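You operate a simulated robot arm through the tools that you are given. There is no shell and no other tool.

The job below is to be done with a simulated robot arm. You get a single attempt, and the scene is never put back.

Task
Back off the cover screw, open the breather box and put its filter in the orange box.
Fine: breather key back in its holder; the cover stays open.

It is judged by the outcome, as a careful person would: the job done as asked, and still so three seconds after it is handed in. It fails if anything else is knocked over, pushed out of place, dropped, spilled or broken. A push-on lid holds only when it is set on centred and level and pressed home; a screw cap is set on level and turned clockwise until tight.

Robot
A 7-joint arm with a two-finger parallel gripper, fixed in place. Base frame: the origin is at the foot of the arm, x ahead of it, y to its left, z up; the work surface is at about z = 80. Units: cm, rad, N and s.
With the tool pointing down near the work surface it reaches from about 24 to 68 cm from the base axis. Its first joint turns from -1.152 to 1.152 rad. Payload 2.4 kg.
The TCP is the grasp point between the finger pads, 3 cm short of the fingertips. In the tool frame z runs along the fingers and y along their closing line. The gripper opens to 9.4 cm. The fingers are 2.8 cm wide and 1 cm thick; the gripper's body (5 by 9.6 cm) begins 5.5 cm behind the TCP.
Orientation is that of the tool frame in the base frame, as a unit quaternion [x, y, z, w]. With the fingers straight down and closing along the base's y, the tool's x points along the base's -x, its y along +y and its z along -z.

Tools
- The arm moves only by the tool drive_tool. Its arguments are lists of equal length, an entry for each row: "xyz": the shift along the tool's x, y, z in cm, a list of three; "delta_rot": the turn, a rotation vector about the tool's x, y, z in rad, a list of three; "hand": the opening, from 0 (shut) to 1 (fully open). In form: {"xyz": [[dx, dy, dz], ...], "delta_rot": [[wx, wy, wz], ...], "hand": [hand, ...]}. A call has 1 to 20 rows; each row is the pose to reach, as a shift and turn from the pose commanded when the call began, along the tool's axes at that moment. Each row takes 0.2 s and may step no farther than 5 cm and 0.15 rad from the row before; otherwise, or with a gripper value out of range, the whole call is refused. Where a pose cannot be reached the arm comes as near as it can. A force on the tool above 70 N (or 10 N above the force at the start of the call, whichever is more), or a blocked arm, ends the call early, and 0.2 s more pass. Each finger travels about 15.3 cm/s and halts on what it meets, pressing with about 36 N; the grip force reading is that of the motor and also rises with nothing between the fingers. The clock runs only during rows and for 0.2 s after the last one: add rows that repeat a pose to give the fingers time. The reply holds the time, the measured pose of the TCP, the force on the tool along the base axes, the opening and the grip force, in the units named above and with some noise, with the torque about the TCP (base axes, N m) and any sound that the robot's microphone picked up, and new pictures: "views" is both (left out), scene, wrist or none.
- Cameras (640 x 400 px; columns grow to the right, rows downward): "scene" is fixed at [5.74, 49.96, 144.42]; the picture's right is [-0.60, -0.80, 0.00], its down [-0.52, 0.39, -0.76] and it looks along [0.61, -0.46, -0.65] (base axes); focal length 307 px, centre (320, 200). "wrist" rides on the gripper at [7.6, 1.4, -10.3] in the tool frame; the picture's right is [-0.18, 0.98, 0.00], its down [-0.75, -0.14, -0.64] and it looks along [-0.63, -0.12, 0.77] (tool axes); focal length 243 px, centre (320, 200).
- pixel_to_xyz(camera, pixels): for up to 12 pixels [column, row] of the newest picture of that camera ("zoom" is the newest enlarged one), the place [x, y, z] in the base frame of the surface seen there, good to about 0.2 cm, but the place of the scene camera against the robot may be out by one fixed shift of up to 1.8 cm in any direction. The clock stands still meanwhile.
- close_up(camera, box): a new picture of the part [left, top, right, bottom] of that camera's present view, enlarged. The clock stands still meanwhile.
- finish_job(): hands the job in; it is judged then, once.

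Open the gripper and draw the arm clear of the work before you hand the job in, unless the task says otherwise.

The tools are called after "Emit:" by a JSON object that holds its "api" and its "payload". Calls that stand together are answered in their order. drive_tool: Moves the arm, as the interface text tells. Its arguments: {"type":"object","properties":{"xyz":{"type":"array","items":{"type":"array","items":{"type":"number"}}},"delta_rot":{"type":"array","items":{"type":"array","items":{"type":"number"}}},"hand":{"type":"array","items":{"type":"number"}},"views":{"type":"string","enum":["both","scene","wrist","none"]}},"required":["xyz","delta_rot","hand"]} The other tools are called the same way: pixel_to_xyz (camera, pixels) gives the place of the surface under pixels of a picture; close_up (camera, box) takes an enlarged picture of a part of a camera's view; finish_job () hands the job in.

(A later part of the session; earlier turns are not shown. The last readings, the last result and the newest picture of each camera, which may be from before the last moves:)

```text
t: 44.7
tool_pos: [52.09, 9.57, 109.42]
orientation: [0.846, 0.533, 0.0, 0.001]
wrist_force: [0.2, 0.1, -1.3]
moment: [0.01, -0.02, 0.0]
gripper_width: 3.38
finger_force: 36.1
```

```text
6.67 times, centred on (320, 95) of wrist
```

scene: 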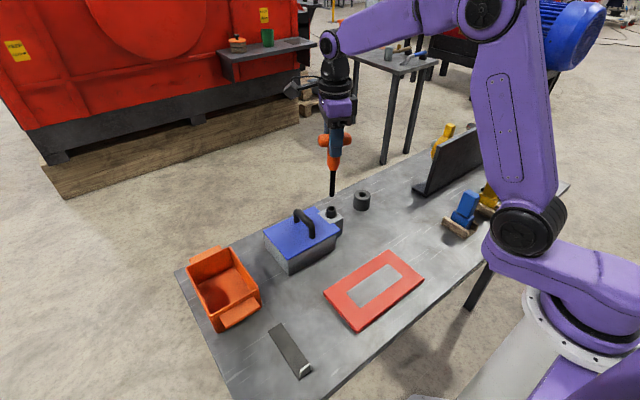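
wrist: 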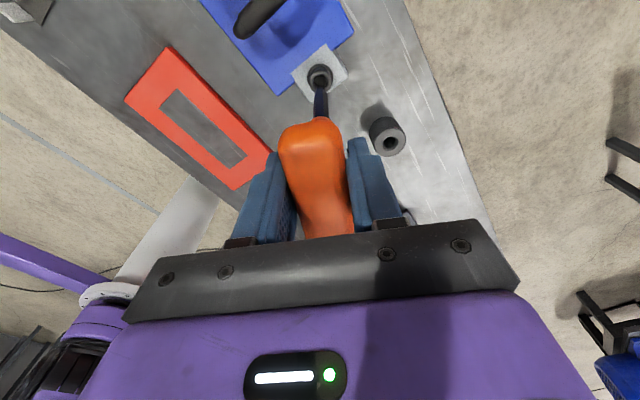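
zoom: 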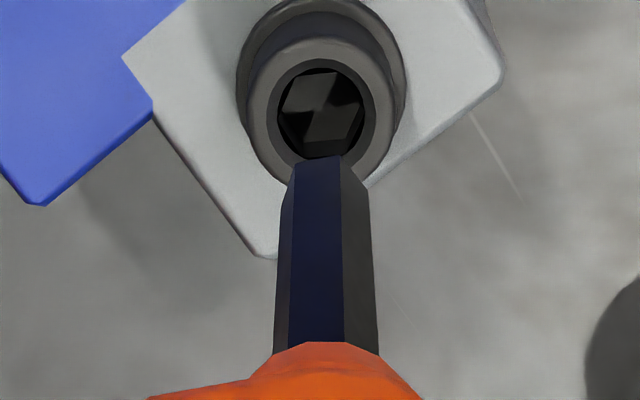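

The hex socket and key are clear of each other. I carry the key over to the holder at ≈ (55.05, -4.6), turning back to the original bar orientation.

Emit:
{"api": "drive_tool", "payload": {"xyz": [[-1.0, 0.8, 0], [-3.0, 2.3, 0], [-5.2, 4.0, 0], [-7.4, 5.7, 0], [-9.5, 7.3, 0], [-11.0, 8.5, 0], [-11.52, 8.89, 0], [-11.52, 8.89, 2], [-11.52, 8.89, 4], [-11.52, 8.89, 5], [-11.52, 8.89, 5]], "delta_rot": [[0, 0, -0.06], [0, 0, -0.13], [0, 0, -0.2], [0, 0, -0.27], [0, 0, -0.34], [0, 0, -0.4], [0, 0, -0.447], [0, 0, -0.447], [0, 0, -0.447], [0, 0, -0.447], [0, 0, -0.447]], "hand": [0, 0, 0, 0, 0, 0, 0, 0, 0, 0, 0]}}

Emit:
{"api": "close_up", "payload": {"camera": "scene", "box": [345, 165, 379, 210]}}

Emit:
{"api": "close_up", "payload": {"camera": "wrist", "box": [290, 60, 350, 130]}}

```text
t: 47.1
tool_pos: [55.06, -4.6, 104.45]
orientation: [0.707, 0.707, 0.0, 0.001]
wrist_force: [0.0, -0.2, -0.8]
moment: [0.03, -0.01, 0.01]
gripper_width: 3.4
finger_force: 35.8
```

scene: 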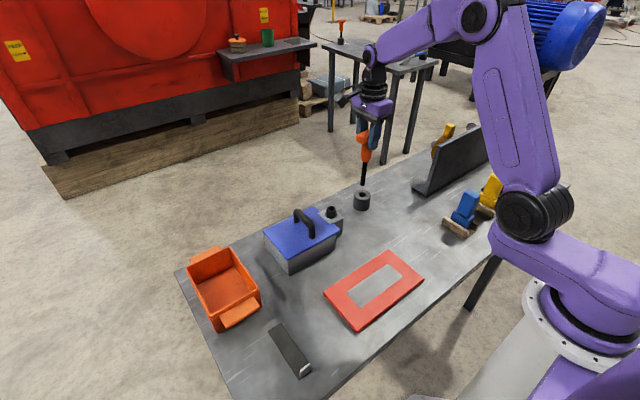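
wrist: 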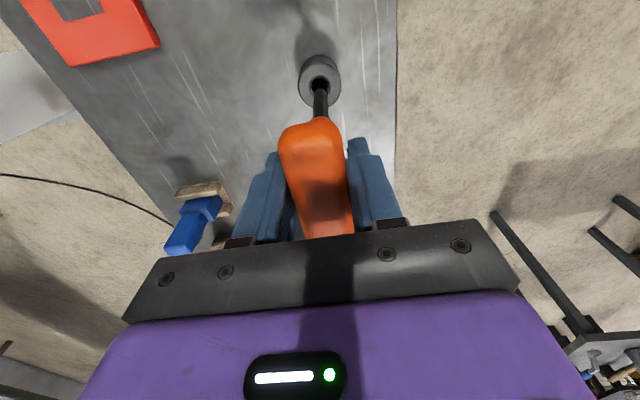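

```text
8.89 times, centred on (362, 188) of scene
```

zoom: 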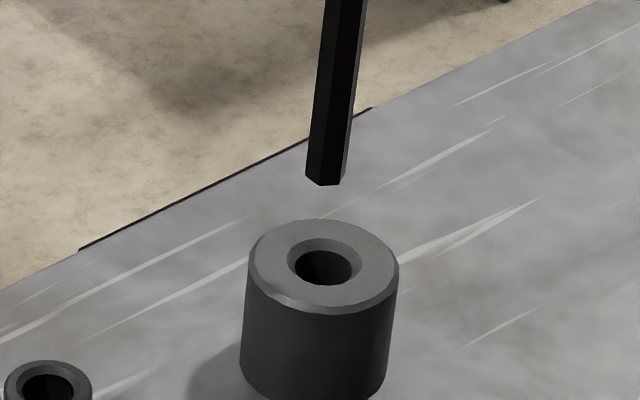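

```text
5.71 times, centred on (320, 95) of wrist
```

zoom: 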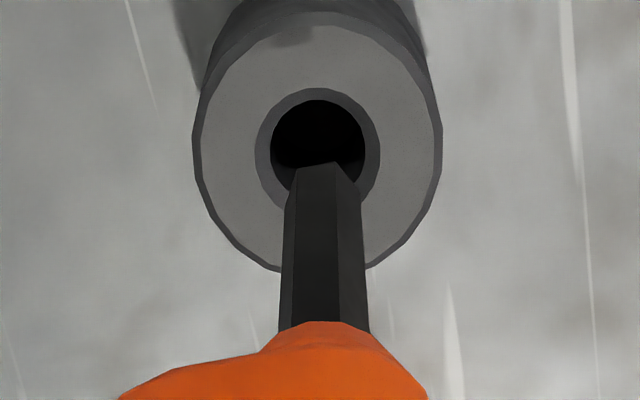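

The key must shift ≈ -0.33 in y and -0.08 in x to drop centrally into the holder hole (both views agree). I shift and lower 3.5 cm, then check.

Emit:
{"api": "drive_tool", "payload": {"xyz": [[-0.33, -0.08, 0], [-0.33, -0.08, 1.2], [-0.33, -0.08, 2.4], [-0.33, -0.08, 3.5], [-0.33, -0.08, 3.5]], "delta_rot": [[0, 0, 0], [0, 0, 0], [0, 0, 0], [0, 0, 0], [0, 0, 0]], "hand": [0, 0, 0, 0, 0], "views": "none"}}

Emit:
{"api": "close_up", "payload": {"camera": "scene", "box": [345, 165, 379, 210]}}

Emit:
{"api": "close_up", "payload": {"camera": "wrist", "box": [290, 60, 350, 130]}}

```text
t: 48.3
tool_pos: [55.05, -4.94, 100.97]
orientation: [0.707, 0.707, -0.001, 0.0]
wrist_force: [-0.4, -0.2, -1.6]
moment: [0.0, -0.02, -0.01]
gripper_width: 3.38
finger_force: 35.8
```

```text
8.89 times, centred on (362, 188) of scene
```

zoom: 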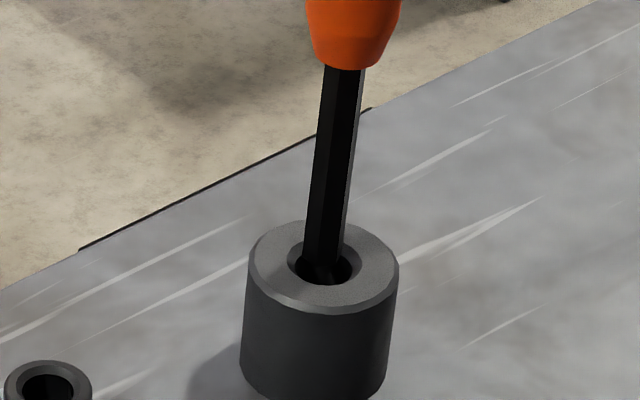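

```text
5.71 times, centred on (320, 95) of wrist
```

zoom: 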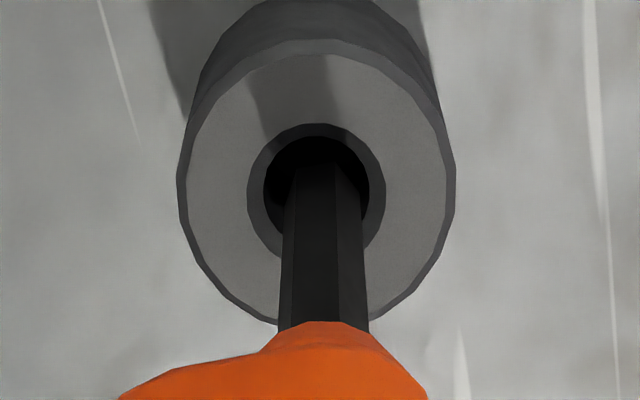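

The tip is at the hole mouth and nearly centred. I trim x by -0.08 and lower to just above the original seat height.

Emit:
{"api": "drive_tool", "payload": {"xyz": [[0, -0.08, 0.5], [0, -0.08, 1.3], [0, -0.08, 2.1], [0, -0.08, 2.9], [0, -0.08, 3.6], [0, -0.08, 3.9], [0, -0.08, 3.9]], "delta_rot": [[0, 0, 0], [0, 0, 0], [0, 0, 0], [0, 0, 0], [0, 0, 0], [0, 0, 0], [0, 0, 0]], "hand": [0, 0, 0, 0, 0, 0, 0]}}

Emit:
{"api": "close_up", "payload": {"camera": "scene", "box": [335, 145, 395, 215]}}

```text
t: 49.9
tool_pos: [54.96, -4.96, 97.06]
orientation: [0.707, 0.707, -0.001, 0.0]
wrist_force: [1.2, -0.2, -1.3]
moment: [0.0, 0.04, 0.0]
gripper_width: 3.39
finger_force: 35.7
```

scene: 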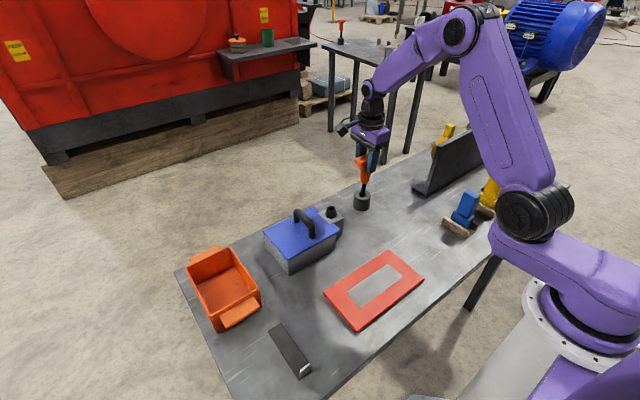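
wrist: 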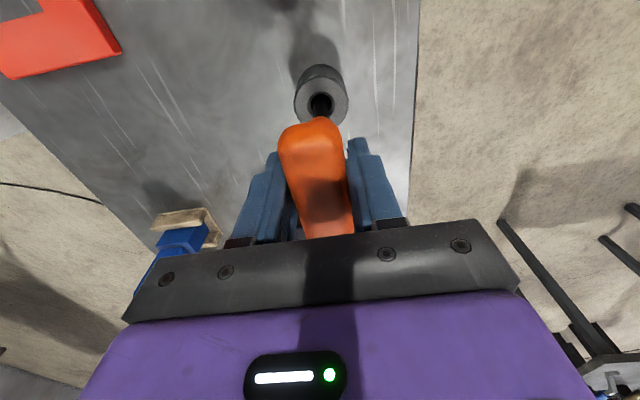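

```text
5.71 times, centred on (365, 180) of scene
```

zoom: 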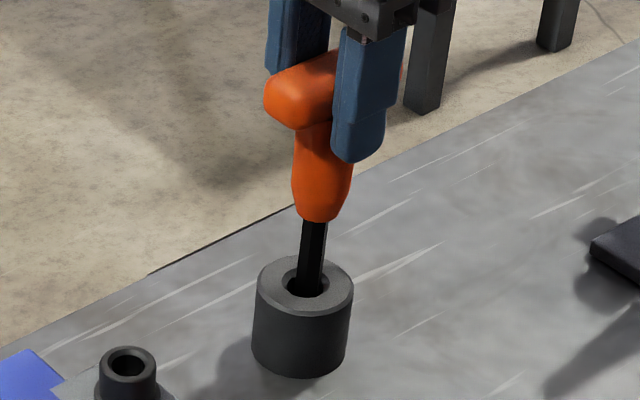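

The handle is ~0.3 cm above its original height. I lower another 0.4 cm until it touches bottom.

Emit:
{"api": "drive_tool", "payload": {"xyz": [[0, 0, 0.15], [0, 0, 0.3], [0, 0, 0.4], [0, 0, 0.4]], "delta_rot": [[0, 0, 0], [0, 0, 0], [0, 0, 0], [0, 0, 0]], "hand": [0, 0, 0, 0], "views": "none"}}

Emit:
{"api": "close_up", "payload": {"camera": "scene", "box": [335, 145, 395, 215]}}

```text
t: 50.9
tool_pos: [55.08, -4.89, 96.84]
orientation: [0.707, 0.707, 0.0, 0.002]
wrist_force: [-2.2, 0.0, 14.1]
moment: [0.15, 0.26, 0.01]
gripper_width: 3.41
finger_force: 35.9
```

```text
5.71 times, centred on (365, 180) of scene
```

zoom: 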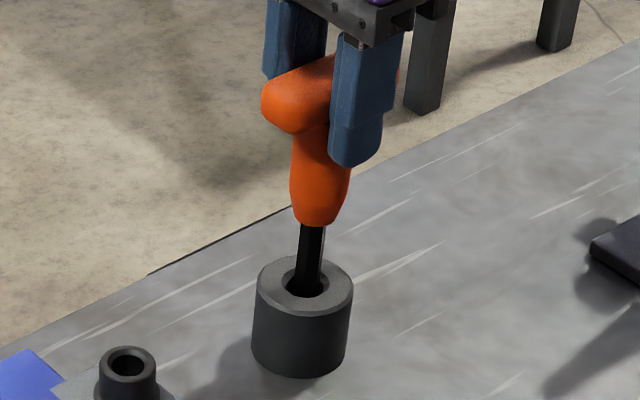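

The key is on the holder's bottom (14 N, handle at original height). I ease the preload, open the fingers, and lift clear.

Emit:
{"api": "drive_tool", "payload": {"xyz": [[0, 0, -0.15], [0, 0, -0.15], [0, 0, -0.15], [0, 0, -0.15], [0, 0, -0.15], [0, 0, -2], [0, 0, -4], [0, 0, -7], [0, 0, -10], [0, 0, -10]], "delta_rot": [[0, 0, 0], [0, 0, 0], [0, 0, 0], [0, 0, 0], [0, 0, 0], [0, 0, 0], [0, 0, 0], [0, 0, 0], [0, 0, 0], [0, 0, 0]], "hand": [0, 0.5, 0.8, 1, 1, 1, 1, 1, 1, 1]}}

Emit:
{"api": "close_up", "payload": {"camera": "scene", "box": [335, 145, 395, 215]}}

Emit:
{"api": "close_up", "payload": {"camera": "wrist", "box": [260, 30, 400, 160]}}

```text
t: 53.1
tool_pos: [54.77, -4.97, 106.75]
orientation: [0.708, 0.706, -0.001, 0.0]
wrist_force: [-0.4, 0.1, -0.7]
moment: [0.01, 0.0, -0.03]
gripper_width: 9.43
finger_force: 0.0
```

scene: 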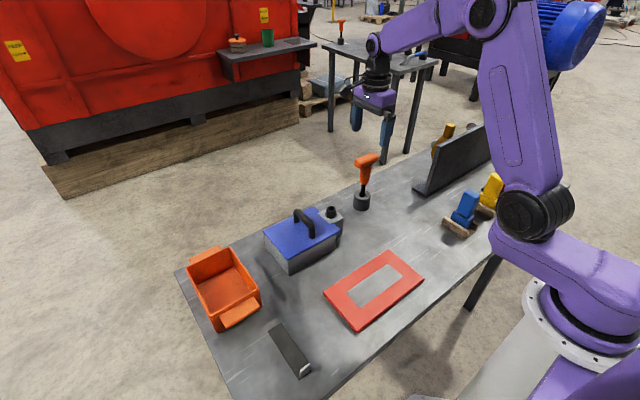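
wrist: 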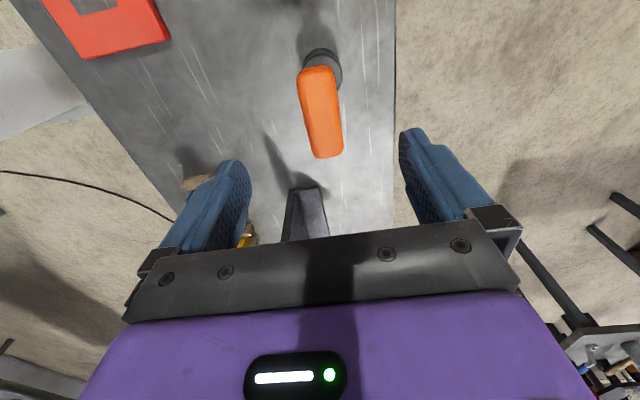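

```text
5.71 times, centred on (365, 180) of scene
```

zoom: 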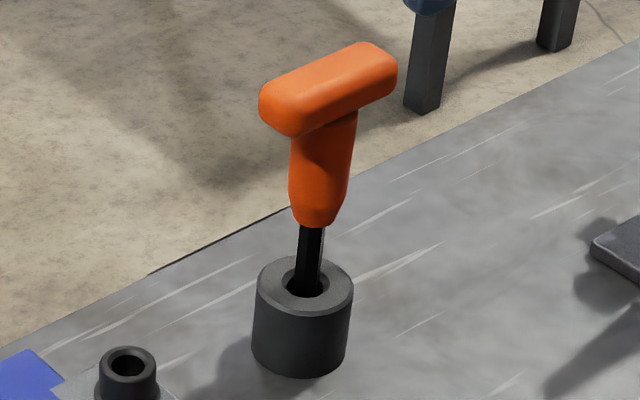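

```text
3.08 times, centred on (330, 95) of wrist
```

zoom: 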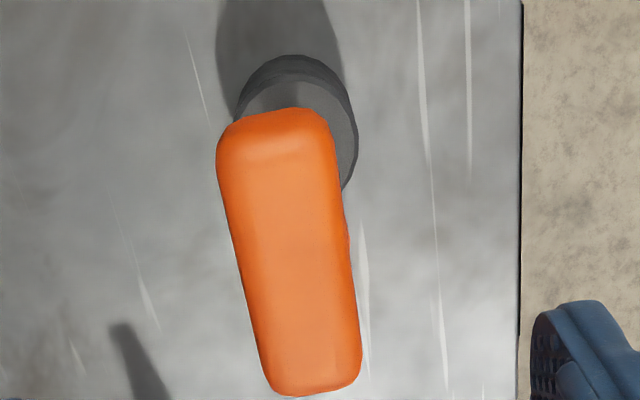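

The key stands in its holder exactly as at the start. Now I move above the lid handle (≈ (51.5, 18)) turning the gripper back so the fingers close along y, to inspect handle and hinge.

Emit:
{"api": "drive_tool", "payload": {"xyz": [[0.5, 0, 0], [2.0, -0.3, 0], [4.2, -0.6, 0], [6.4, -0.9, 0.2], [8.6, -1.2, 0.4], [10.8, -1.6, 0.7], [13.0, -1.9, 1.0], [15.2, -2.2, 1.3], [17.4, -2.6, 1.6], [19.6, -2.9, 2.0], [21.8, -3.2, 2.4], [22.95, -3.4, 2.75], [22.95, -3.4, 2.75]], "delta_rot": [[0, 0, -0.13], [0, 0, -0.26], [0, 0, -0.39], [0, 0, -0.52], [0, 0, -0.65], [0, 0, -0.78], [0, 0, -0.91], [0, 0, -1.04], [0, 0, -1.17], [0, 0, -1.3], [0, 0, -1.43], [0, 0, -1.571], [0, 0, -1.571]], "hand": [1, 1, 1, 1, 1, 1, 1, 1, 1, 1, 1, 1, 1]}}

Emit:
{"api": "close_up", "payload": {"camera": "wrist", "box": [220, 30, 420, 180]}}

Emit:
{"api": "close_up", "payload": {"camera": "scene", "box": [255, 195, 355, 275]}}

```text
t: 55.9
tool_pos: [51.52, 18.08, 103.98]
orientation: [-0.001, 1.0, -0.001, 0.001]
wrist_force: [0.8, 0.2, -0.6]
moment: [0.0, 0.07, -0.02]
gripper_width: 9.39
finger_force: 0.1
```

scene: 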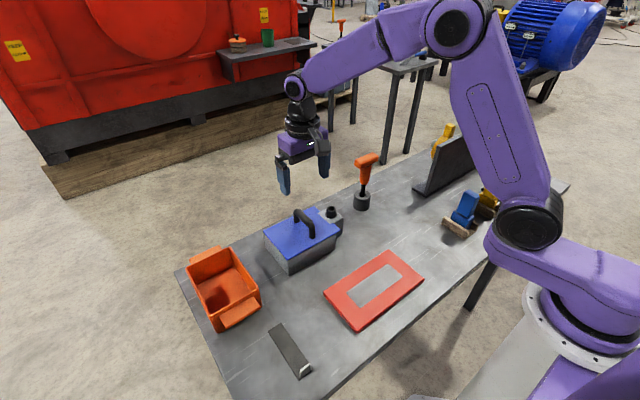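
wrist: 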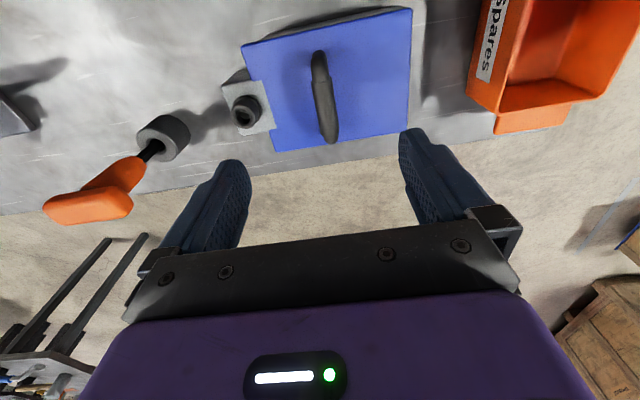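

```text
2.67 times, centred on (320, 105) of wrist
```

zoom: 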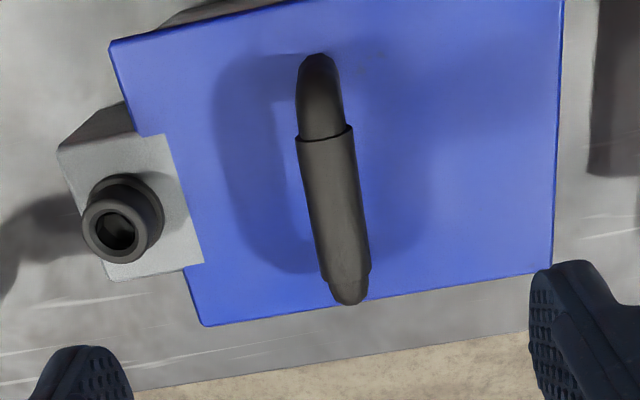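

```text
5.00 times, centred on (305, 235) of scene
```

zoom: 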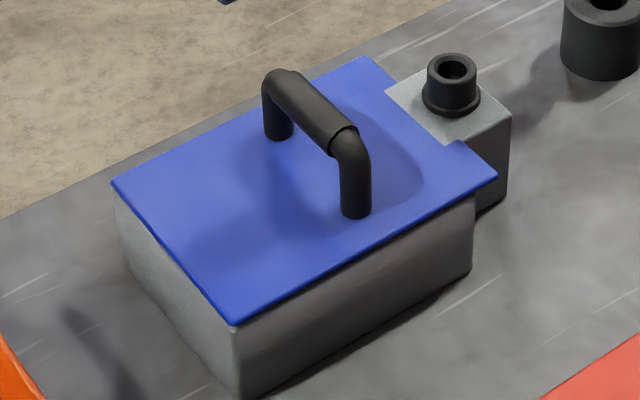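

I measure the handle bar, lid corners and box edges.

Emit:
{"api": "pixel_to_xyz", "payload": {"camera": "zoom", "pixels": [[265, 85], [400, 220]]}}

Emit:
{"api": "pixel_to_xyz", "payload": {"camera": "wrist", "pixels": [[319, 55], [320, 75], [323, 95], [327, 115], [332, 137], [247, 47], [408, 10], [407, 126], [277, 148], [425, 100], [300, 60], [380, 60]]}}

Emit:
{"api": "pixel_to_xyz", "payload": {"camera": "scene", "pixels": [[278, 231], [302, 258], [353, 231], [303, 271], [279, 252], [300, 210], [312, 219], [324, 226], [326, 236], [310, 222], [328, 210], [290, 240]]}}

```text
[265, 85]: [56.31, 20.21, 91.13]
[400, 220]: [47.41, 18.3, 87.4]
```

```text
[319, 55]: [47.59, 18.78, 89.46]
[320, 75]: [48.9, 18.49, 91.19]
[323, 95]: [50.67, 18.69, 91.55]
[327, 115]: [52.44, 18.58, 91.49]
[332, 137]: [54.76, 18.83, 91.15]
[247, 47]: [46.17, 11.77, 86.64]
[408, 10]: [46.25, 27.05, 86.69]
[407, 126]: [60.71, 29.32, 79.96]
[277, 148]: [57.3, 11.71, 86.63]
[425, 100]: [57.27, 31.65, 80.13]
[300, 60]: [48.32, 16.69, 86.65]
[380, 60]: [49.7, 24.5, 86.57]
```

```text
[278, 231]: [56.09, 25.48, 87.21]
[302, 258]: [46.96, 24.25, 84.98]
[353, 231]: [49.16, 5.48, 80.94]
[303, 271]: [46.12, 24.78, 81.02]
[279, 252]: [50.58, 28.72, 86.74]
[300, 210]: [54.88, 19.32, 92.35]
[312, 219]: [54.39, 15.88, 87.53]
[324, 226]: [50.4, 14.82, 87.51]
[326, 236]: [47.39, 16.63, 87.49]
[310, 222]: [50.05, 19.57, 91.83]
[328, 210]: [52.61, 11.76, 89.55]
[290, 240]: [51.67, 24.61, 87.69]
```

Lid spans x 46.1–57.3, y 11.7–27.05 at z 86.65; the handle bar runs along x at y≈18.5–18.6, top z≈91.5. I lower to just above the handle and check alignment.

Emit:
{"api": "drive_tool", "payload": {"xyz": [[-0.1, 0.2, 2.5], [-0.3, 0.5, 5], [-0.3, 0.5, 7.5], [-0.3, 0.5, 8], [-0.3, 0.5, 8]], "delta_rot": [[0, 0, 0], [0, 0, 0], [0, 0, 0], [0, 0, 0], [0, 0, 0]], "hand": [1, 1, 1, 1, 1]}}

Emit:
{"api": "close_up", "payload": {"camera": "wrist", "box": [220, 70, 420, 220]}}

```text
t: 57.1
tool_pos: [51.92, 18.51, 96.06]
orientation: [0.0, 1.0, -0.001, 0.001]
wrist_force: [-0.1, 0.0, -0.9]
moment: [-0.01, 0.0, 0.01]
gripper_width: 9.39
finger_force: 0.0
```

scene: 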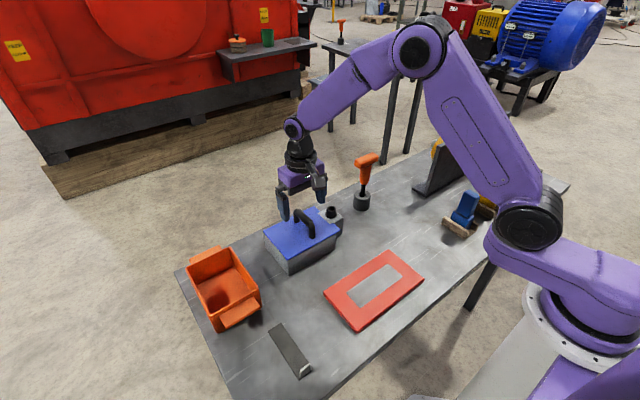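
wrist: 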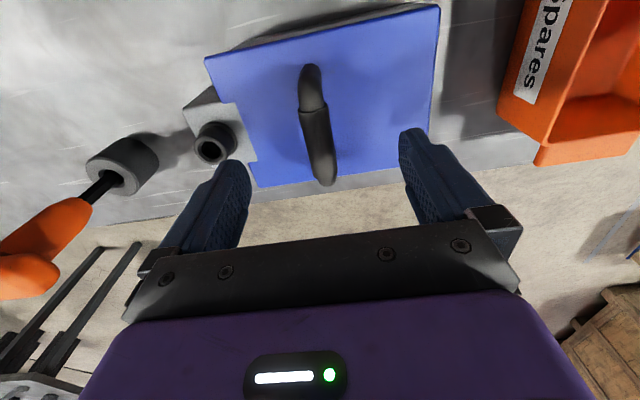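

```text
2.67 times, centred on (320, 145) of wrist
```

zoom: 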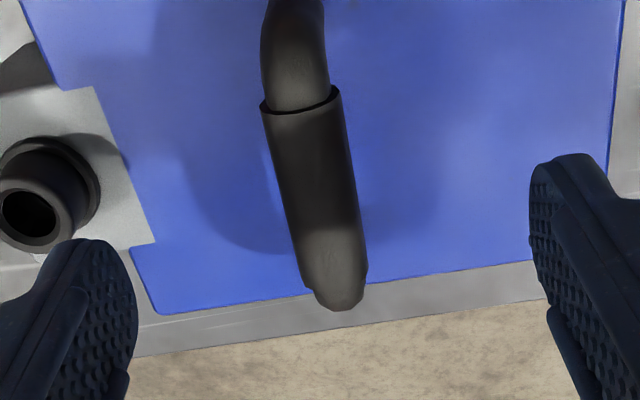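

The sleeve is centred within ~0.15 cm. I narrow the fingers to half, descend 5 cm to straddle the sleeve, then close.

Emit:
{"api": "drive_tool", "payload": {"xyz": [[0, -0.12, 0], [0, -0.12, 1], [0, -0.12, 2.5], [0, -0.12, 4], [0, -0.12, 5], [0, -0.12, 5], [0, -0.12, 5], [0, -0.12, 5]], "delta_rot": [[0, 0, 0], [0, 0, 0], [0, 0, 0], [0, 0, 0], [0, 0, 0], [0, 0, 0], [0, 0, 0], [0, 0, 0]], "hand": [0.7, 0.5, 0.5, 0.5, 0.5, 0.3, 0, 0]}}

Emit:
{"api": "close_up", "payload": {"camera": "scene", "box": [255, 175, 355, 275]}}

```text
t: 58.9
tool_pos: [51.97, 18.45, 90.8]
orientation: [-0.001, 1.0, -0.001, 0.001]
wrist_force: [0.9, 10.3, -6.6]
moment: [-0.02, -0.39, -0.08]
gripper_width: 2.37
finger_force: 45.6
```

scene: 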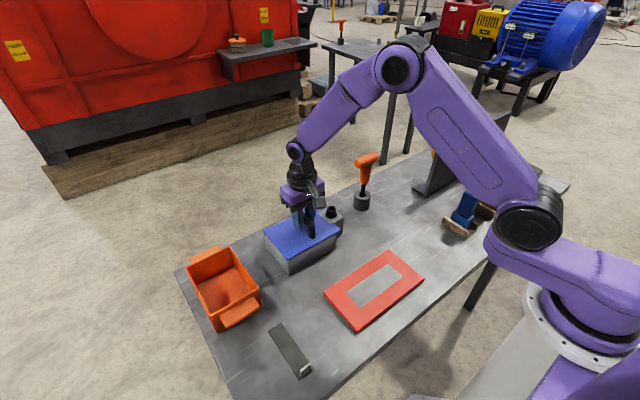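
wrist: 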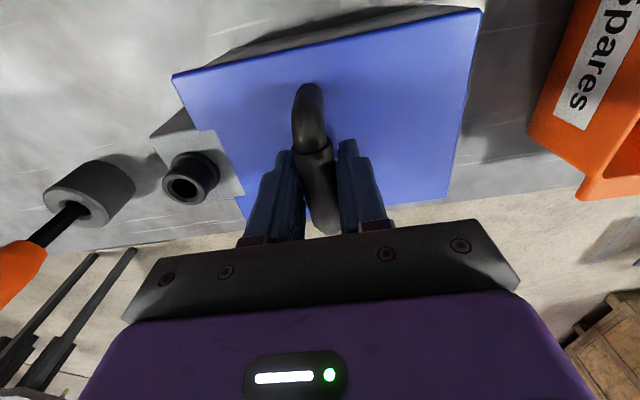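

```text
4.00 times, centred on (305, 225) of scene
```

zoom: 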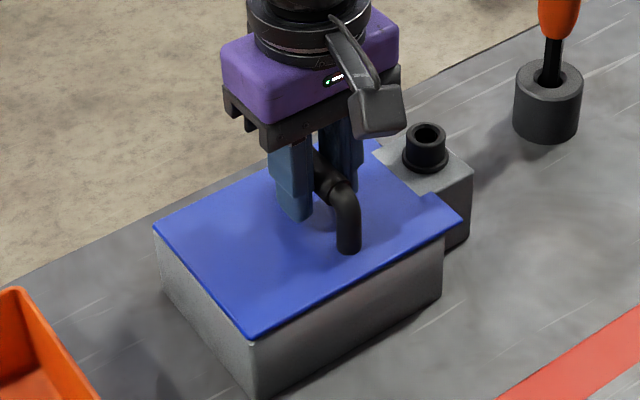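

Gripped on the sleeve (2.37 cm). I lift very gently along the arc for a hinge at the +y edge (α = 0.1 rad) and check the force and the lid.

Emit:
{"api": "drive_tool", "payload": {"xyz": [[0, 0.1, 0], [0, 0.2, -0.25], [0, 0.35, -0.55], [0, 0.5, -0.85], [0, 0.5, -0.85]], "delta_rot": [[0, 0, 0], [0, 0, 0], [0, 0, 0], [0, 0, 0], [0, 0, 0]], "hand": [0, 0, 0, 0, 0]}}

Emit:
{"api": "close_up", "payload": {"camera": "scene", "box": [255, 175, 355, 275]}}

```text
t: 60.1
tool_pos: [51.82, 18.75, 91.72]
orientation: [0.0, 1.0, -0.001, 0.0]
wrist_force: [6.1, 9.9, -10.8]
moment: [-0.05, -0.21, 0.08]
gripper_width: 2.37
finger_force: 44.8
```

scene: 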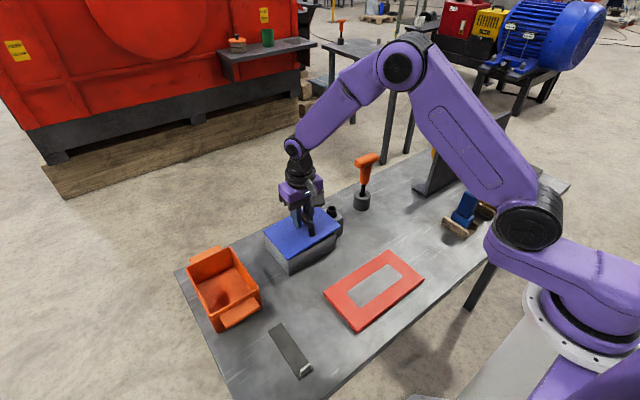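
wrist: 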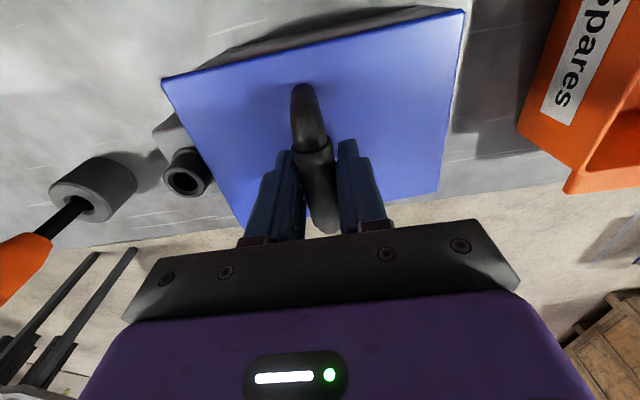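

```text
4.00 times, centred on (305, 225) of scene
```

zoom: 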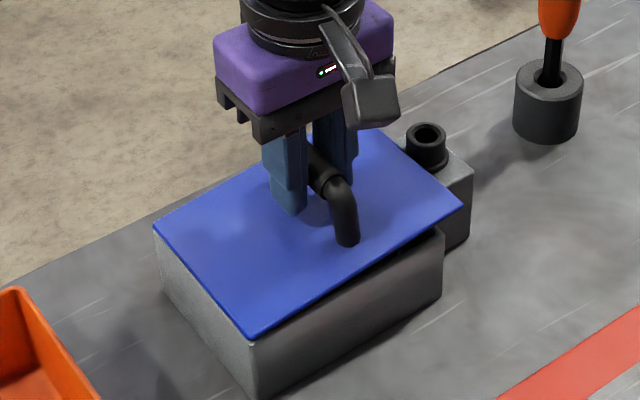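

The lid is opening on a hinge at its +y edge. I continue along the arc to ~0.55 rad, tilting the tool slightly with it and relieving the side force.

Emit:
{"api": "drive_tool", "payload": {"xyz": [[-0.1, 0.51, -0.59], [-0.1, 1.06, -1.14], [-0.1, 1.6, -1.66], [-0.1, 2.12, -2.14], [-0.1, 2.69, -2.58], [-0.1, 3.28, -2.98], [-0.1, 3.28, -2.98]], "delta_rot": [[0.025, 0, 0], [0.05, 0, 0], [0.075, 0, 0], [0.1, 0, 0], [0.125, 0, 0], [0.15, 0, 0], [0.15, 0, 0]], "hand": [0, 0, 0, 0, 0, 0, 0]}}

Emit:
{"api": "close_up", "payload": {"camera": "scene", "box": [235, 155, 365, 275]}}

```text
t: 61.7
tool_pos: [51.91, 21.69, 94.93]
orientation: [0.002, 0.997, -0.08, -0.002]
wrist_force: [-16.3, -32.5, 42.6]
moment: [-0.33, -0.16, 0.13]
gripper_width: 2.23
finger_force: 45.0
```

scene: 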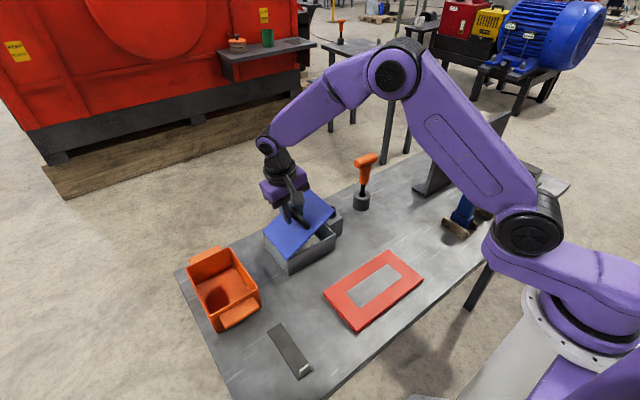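
wrist: 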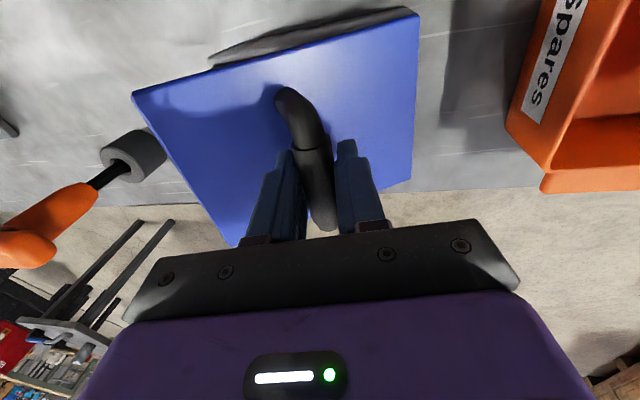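

```text
3.33 times, centred on (300, 215) of scene
```

zoom: 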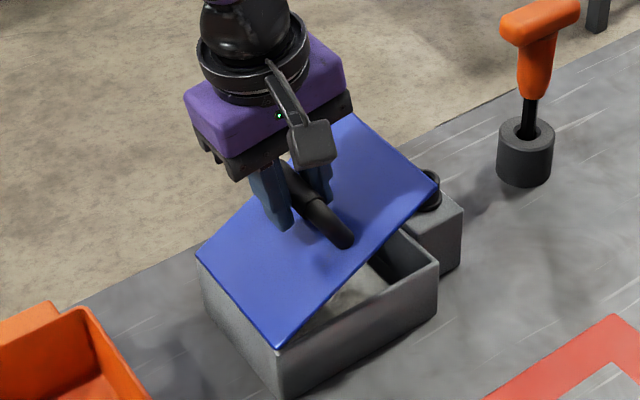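

The side load (-33, +43 N) shows my assumed radius is too short: the hinge lies farther out. I relieve by moving outward (-y, +z) and re-measure.

Emit:
{"api": "drive_tool", "payload": {"xyz": [[0.05, -0.23, -0.17], [0.1, -0.45, -0.34], [0.1, -0.45, -0.34]], "delta_rot": [[0, 0, 0], [0, 0, 0], [0, 0, 0]], "hand": [0, 0, 0]}}

Emit:
{"api": "pixel_to_xyz", "payload": {"camera": "scene", "pixels": [[265, 233], [270, 240], [280, 250], [288, 257], [330, 212], [325, 217], [315, 228], [300, 245], [290, 235], [280, 230], [300, 262], [270, 245]]}}

Emit:
{"api": "close_up", "payload": {"camera": "scene", "box": [235, 155, 365, 275]}}

```text
t: 62.5
tool_pos: [51.87, 21.93, 95.09]
orientation: [0.0, 0.997, -0.074, 0.001]
wrist_force: [6.2, -10.6, 10.9]
moment: [-0.1, 0.48, -0.34]
gripper_width: 2.22
finger_force: 44.9
```

scene: 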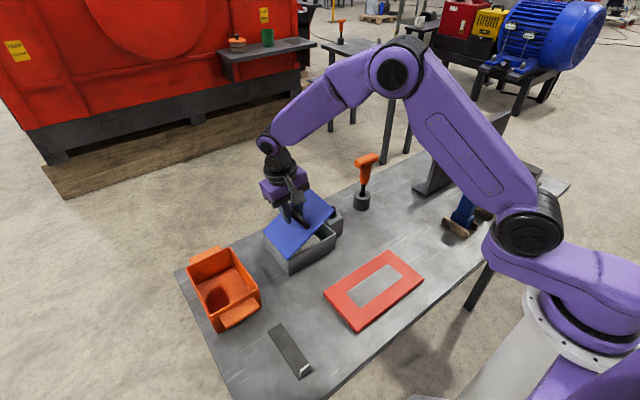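
wrist: 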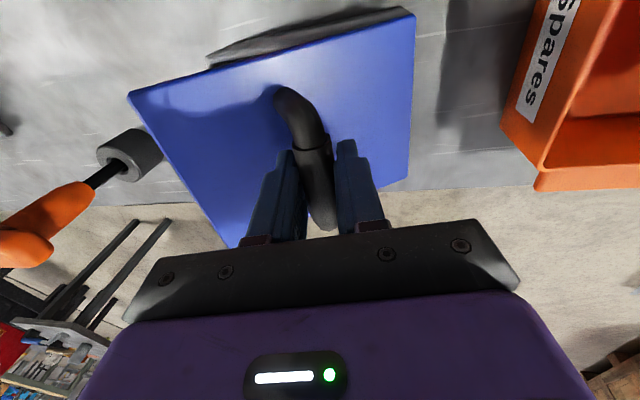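

```text
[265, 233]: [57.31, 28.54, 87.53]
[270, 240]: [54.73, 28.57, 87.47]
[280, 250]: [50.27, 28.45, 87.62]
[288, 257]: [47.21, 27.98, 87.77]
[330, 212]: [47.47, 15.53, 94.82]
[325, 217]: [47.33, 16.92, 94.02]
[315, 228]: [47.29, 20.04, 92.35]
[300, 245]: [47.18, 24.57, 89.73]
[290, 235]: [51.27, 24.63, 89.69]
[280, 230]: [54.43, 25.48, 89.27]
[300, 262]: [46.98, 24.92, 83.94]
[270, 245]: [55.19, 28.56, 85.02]
```

```text
3.33 times, centred on (300, 215) of scene
```

zoom: 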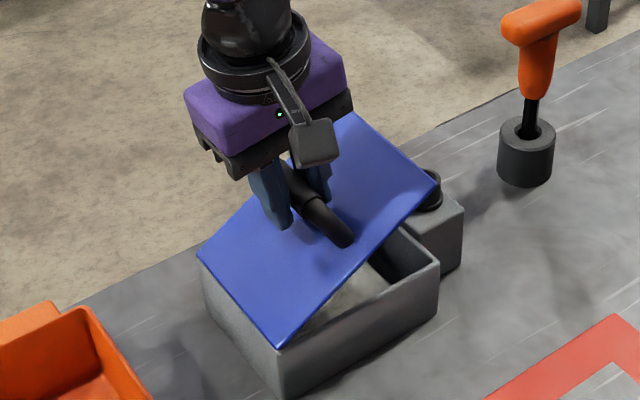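

The lid is at ~29–30°, hinge ≈ (y 27.7, z 86.4), radius ≈ 10.35. I continue on this corrected arc to about 54°, with gentle tilt.

Emit:
{"api": "drive_tool", "payload": {"xyz": [[0, 0.52, -0.574], [0, 1.1, -1.006], [0, 1.72, -1.4], [0, 2.356, -1.746], [0, 3.02, -2.053], [0, 3.7, -2.307], [0, 3.7, -2.307]], "delta_rot": [[0.019, 0, 0], [0.038, 0, 0], [0.057, 0, 0], [0.076, 0, 0], [0.095, 0, 0], [0.114, 0, 0], [0.114, 0, 0]], "hand": [0, 0, 0, 0, 0, 0, 0]}}

Emit:
{"api": "close_up", "payload": {"camera": "scene", "box": [235, 155, 365, 275]}}

```text
t: 64.1
tool_pos: [51.89, 25.85, 96.91]
orientation: [0.0, 0.991, -0.133, 0.001]
wrist_force: [10.5, -9.1, 23.5]
moment: [-0.34, 0.73, -0.14]
gripper_width: 1.98
finger_force: 45.3
```

scene: 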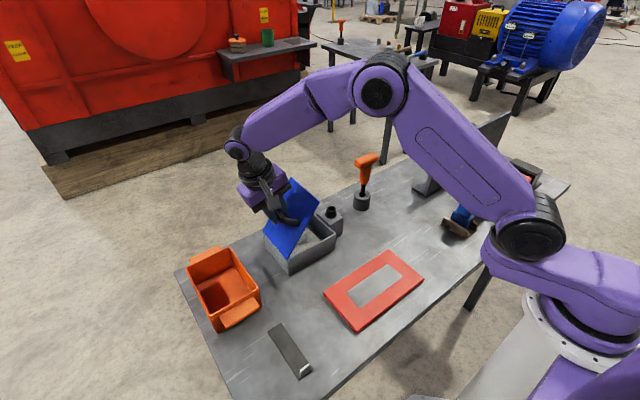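
wrist: 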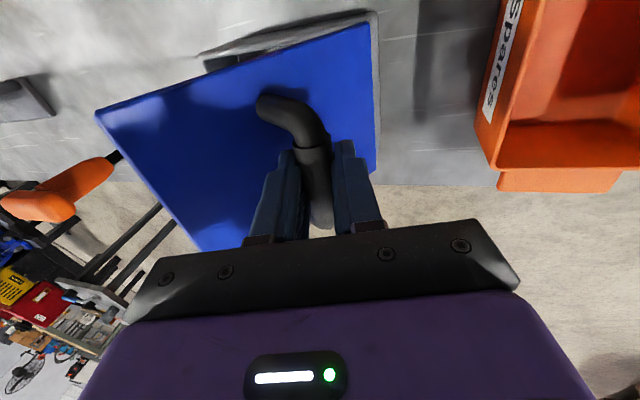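

```text
3.33 times, centred on (300, 215) of scene
```

zoom: 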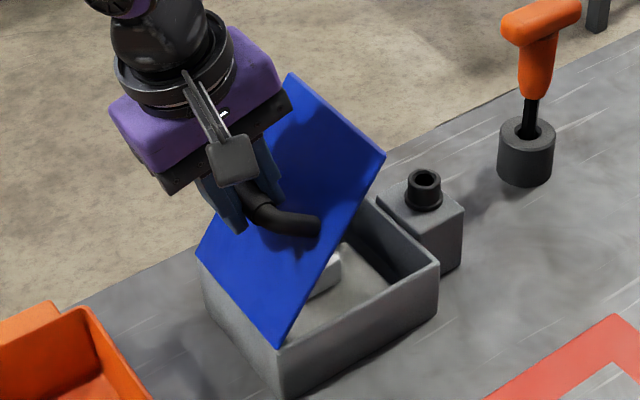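

Still ~25 N pushing outward, so I ease further outward (+z) and measure the lid plane and handle again.

Emit:
{"api": "drive_tool", "payload": {"xyz": [[0, -0.13, -0.25], [0, -0.18, -0.42], [0, -0.18, -0.42]], "delta_rot": [[0, 0, 0], [0, 0, 0], [0, 0, 0]], "hand": [0, 0, 0]}}

Emit:
{"api": "pixel_to_xyz", "payload": {"camera": "scene", "pixels": [[288, 256], [280, 248], [270, 238], [318, 202], [310, 218], [300, 236], [295, 182], [300, 190], [286, 240], [290, 221], [296, 222], [282, 217]]}}

Emit:
{"api": "close_up", "payload": {"camera": "wrist", "box": [220, 70, 420, 250]}}

```text
t: 64.9
tool_pos: [51.86, 25.86, 96.98]
orientation: [-0.002, 0.991, -0.132, -0.001]
wrist_force: [19.0, 5.0, -30.1]
moment: [0.07, -0.62, 0.01]
gripper_width: 1.98
finger_force: 45.2
```

scene: 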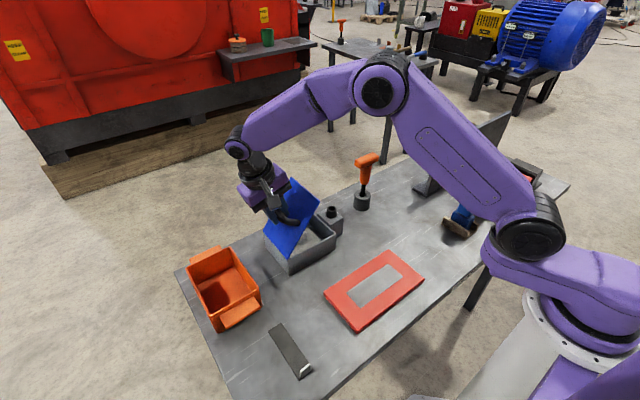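
wrist: 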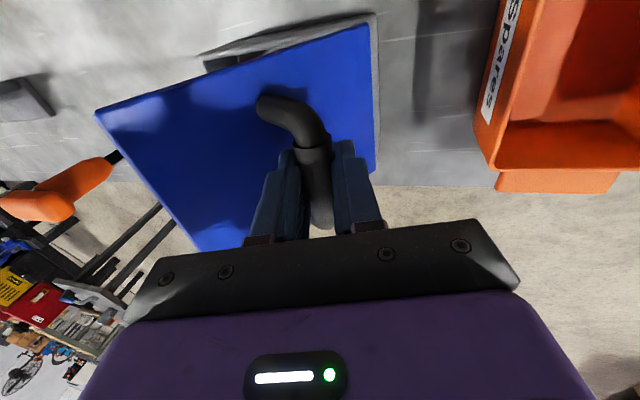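

```text
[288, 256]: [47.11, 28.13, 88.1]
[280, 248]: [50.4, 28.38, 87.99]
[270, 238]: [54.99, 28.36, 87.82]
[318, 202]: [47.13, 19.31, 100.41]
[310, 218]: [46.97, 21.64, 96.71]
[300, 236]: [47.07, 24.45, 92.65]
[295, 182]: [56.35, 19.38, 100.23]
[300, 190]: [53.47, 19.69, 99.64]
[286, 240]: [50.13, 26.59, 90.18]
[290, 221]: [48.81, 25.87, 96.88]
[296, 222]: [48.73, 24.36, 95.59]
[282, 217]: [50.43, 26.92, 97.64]
```

```text
2.22 times, centred on (320, 160) of wrist
```

zoom: 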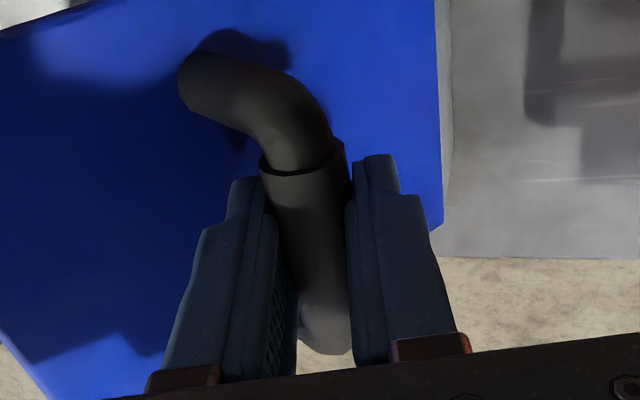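

The grip is friction-locked and the balance lies ~0.2 cm lower; lid at 54°, hinge (27.7, 86.35). I correct and continue the arc to about 79°.

Emit:
{"api": "drive_tool", "payload": {"xyz": [[-0.06, 0.48, -0.045], [-0.12, 0.93, -0.17], [-0.12, 1.38, -0.32], [-0.12, 1.825, -0.452], [-0.12, 2.29, -0.56], [-0.12, 2.74, -0.66], [-0.12, 3.21, -0.73], [-0.12, 3.67, -0.783], [-0.12, 4.14, -0.81], [-0.12, 4.6, -0.825], [-0.12, 4.6, -0.825]], "delta_rot": [[0.013, 0, 0], [0.026, 0, 0], [0.039, 0, 0], [0.052, 0, 0], [0.065, 0, 0], [0.078, 0, 0], [0.091, 0, 0], [0.104, 0, 0], [0.117, 0, 0], [0.13, 0, 0], [0.13, 0, 0]], "hand": [0, 0, 0, 0, 0, 0, 0, 0, 0, 0, 0]}}

Emit:
{"api": "close_up", "payload": {"camera": "scene", "box": [235, 155, 365, 275]}}

```text
t: 67.3
tool_pos: [51.91, 30.53, 96.86]
orientation: [0.0, 0.98, -0.197, 0.0]
wrist_force: [-14.9, -0.8, 6.8]
moment: [-0.21, 0.19, -0.03]
gripper_width: 1.94
finger_force: 45.1
```

scene: 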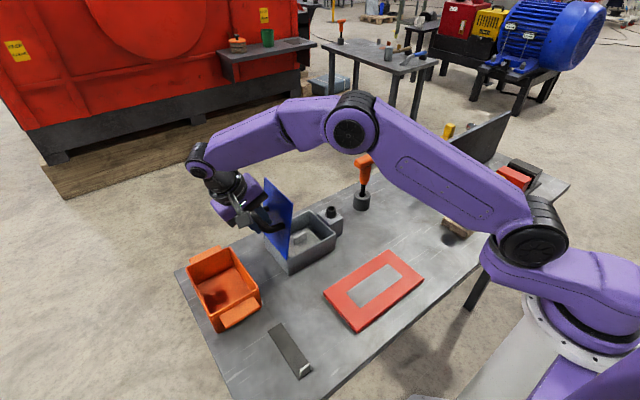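
wrist: 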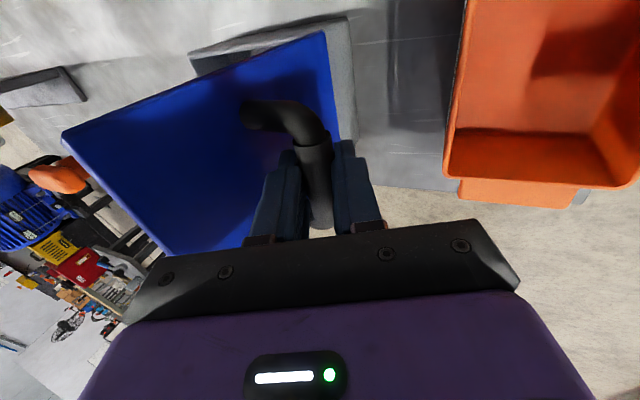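

```text
3.33 times, centred on (300, 215) of scene
```

zoom: 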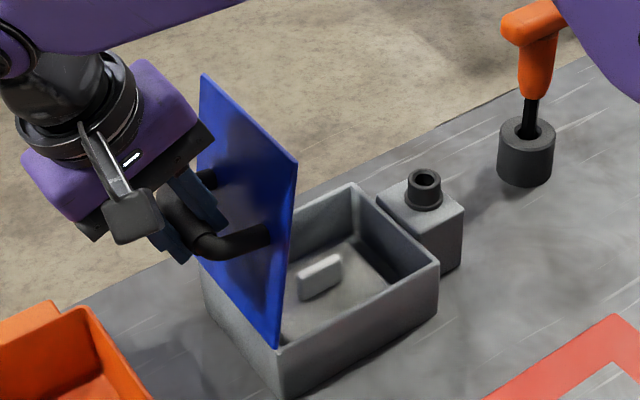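

Lid is at ~79° with low loads, and the filter block is visible inside. I continue to about 94° and check for a stop.

Emit:
{"api": "drive_tool", "payload": {"xyz": [[0.03, 0.47, -0.05], [0.06, 0.934, -0.085], [0.06, 1.4, -0.09], [0.06, 1.873, -0.088], [0.06, 2.34, -0.05], [0.06, 2.809, -0.009], [0.06, 2.809, -0.009]], "delta_rot": [[0.012, 0, 0], [0.025, 0, 0], [0.037, 0, 0], [0.05, 0, 0], [0.062, 0, 0], [0.075, 0, 0], [0.075, 0, 0]], "hand": [0, 0, 0, 0, 0, 0, 0]}}

Emit:
{"api": "close_up", "payload": {"camera": "scene", "box": [235, 155, 365, 275]}}

```text
t: 68.9
tool_pos: [51.89, 32.96, 95.89]
orientation: [0.001, 0.972, -0.234, 0.0]
wrist_force: [-4.7, -2.7, -0.1]
moment: [-0.28, -0.13, 0.09]
gripper_width: 1.95
finger_force: 45.2
```

scene: 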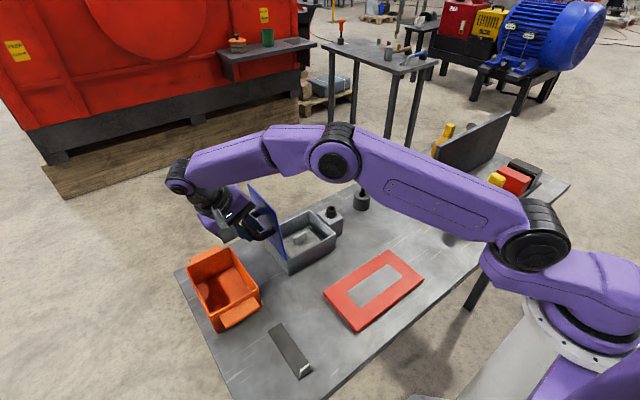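
wrist: 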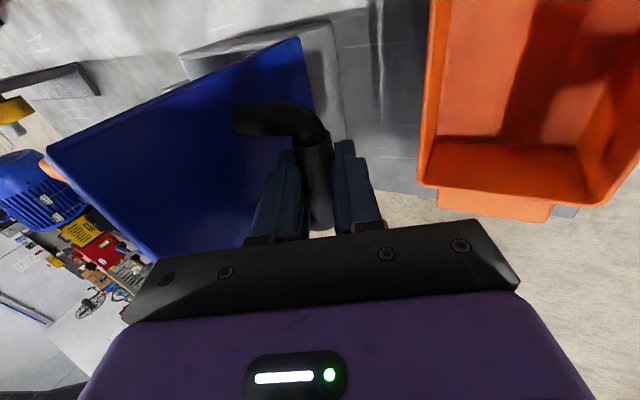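

```text
3.33 times, centred on (300, 215) of scene
```

zoom: 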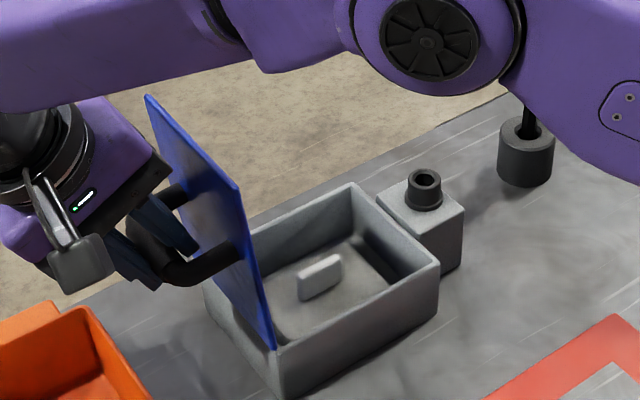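

Lid is just past vertical. The forearm now hangs over the key in the picture, so I check its height there before going further.

Emit:
{"api": "pixel_to_xyz", "payload": {"camera": "scene", "pixels": [[335, 165], [350, 175], [365, 178], [400, 190], [430, 205], [470, 215], [300, 140], [240, 150], [360, 195], [440, 140], [270, 205], [215, 200]]}}

```text
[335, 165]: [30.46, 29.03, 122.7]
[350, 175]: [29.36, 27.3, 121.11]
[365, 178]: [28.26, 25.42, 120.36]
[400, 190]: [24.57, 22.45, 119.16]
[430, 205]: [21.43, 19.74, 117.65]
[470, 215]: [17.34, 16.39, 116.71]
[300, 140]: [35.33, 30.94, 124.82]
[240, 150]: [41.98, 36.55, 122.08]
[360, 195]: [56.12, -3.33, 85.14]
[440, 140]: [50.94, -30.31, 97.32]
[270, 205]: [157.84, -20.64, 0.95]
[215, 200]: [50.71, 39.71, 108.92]
```

The arm is well above everything (z>116). I continue the lid toward ~104°, watching for the stop.

Emit:
{"api": "drive_tool", "payload": {"xyz": [[0.02, 0.47, 0.04], [0.02, 0.935, 0.087], [0.02, 1.4, 0.165], [0.02, 1.857, 0.256], [0.02, 1.857, 0.256]], "delta_rot": [[0.012, 0, 0], [0.025, 0, 0], [0.037, 0, 0], [0.05, 0, 0], [0.05, 0, 0]], "hand": [0, 0, 0, 0, 0]}}

Emit:
{"api": "close_up", "payload": {"camera": "scene", "box": [215, 165, 345, 275]}}

Emit:
{"api": "pixel_to_xyz", "payload": {"camera": "scene", "pixels": [[279, 210], [283, 225], [285, 240], [286, 250], [270, 205], [275, 215], [278, 230]]}}

```text
t: 70.1
tool_pos: [51.94, 33.75, 95.26]
orientation: [0.006, 0.964, -0.264, -0.002]
wrist_force: [-12.0, -35.7, 50.8]
moment: [-0.64, 1.1, 0.16]
gripper_width: 1.96
finger_force: 44.4
```

scene: 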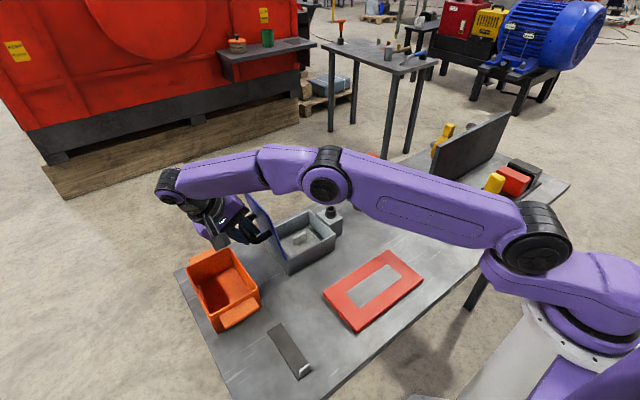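
wrist: 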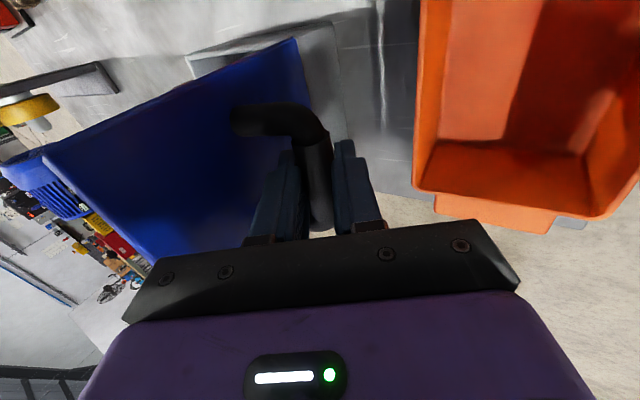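

```text
3.64 times, centred on (280, 220) of scene
```

zoom: 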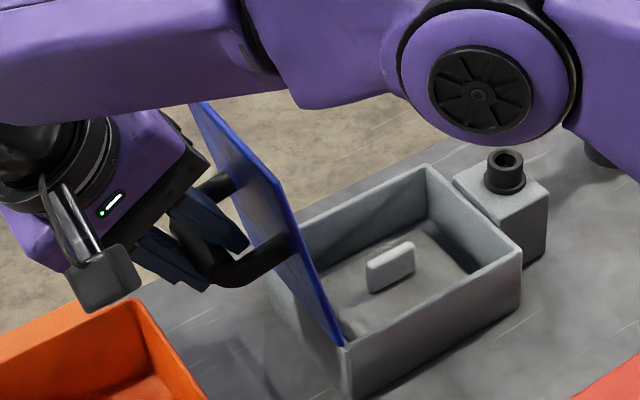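

```text
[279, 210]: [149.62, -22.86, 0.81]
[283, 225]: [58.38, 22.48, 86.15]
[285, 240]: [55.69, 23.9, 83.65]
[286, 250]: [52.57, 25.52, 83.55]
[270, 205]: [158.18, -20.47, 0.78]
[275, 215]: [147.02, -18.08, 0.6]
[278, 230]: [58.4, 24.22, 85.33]
```

The stop is reached (≈98–99°, ~58 N opposing). I back off the command ~0.45 cm to unload, staying past vertical, before releasing.

Emit:
{"api": "drive_tool", "payload": {"xyz": [[0.05, -0.25, -0.02], [0.08, -0.45, -0.04], [0.08, -0.45, -0.04]], "delta_rot": [[0, 0, 0], [0, 0, 0], [0, 0, 0]], "hand": [0, 0, 0], "views": "none"}}

```text
t: 70.9
tool_pos: [51.91, 33.71, 95.19]
orientation: [0.004, 0.966, -0.26, 0.001]
wrist_force: [4.9, -19.3, 33.6]
moment: [-0.4, 0.99, -0.08]
gripper_width: 1.95
finger_force: 45.4
```

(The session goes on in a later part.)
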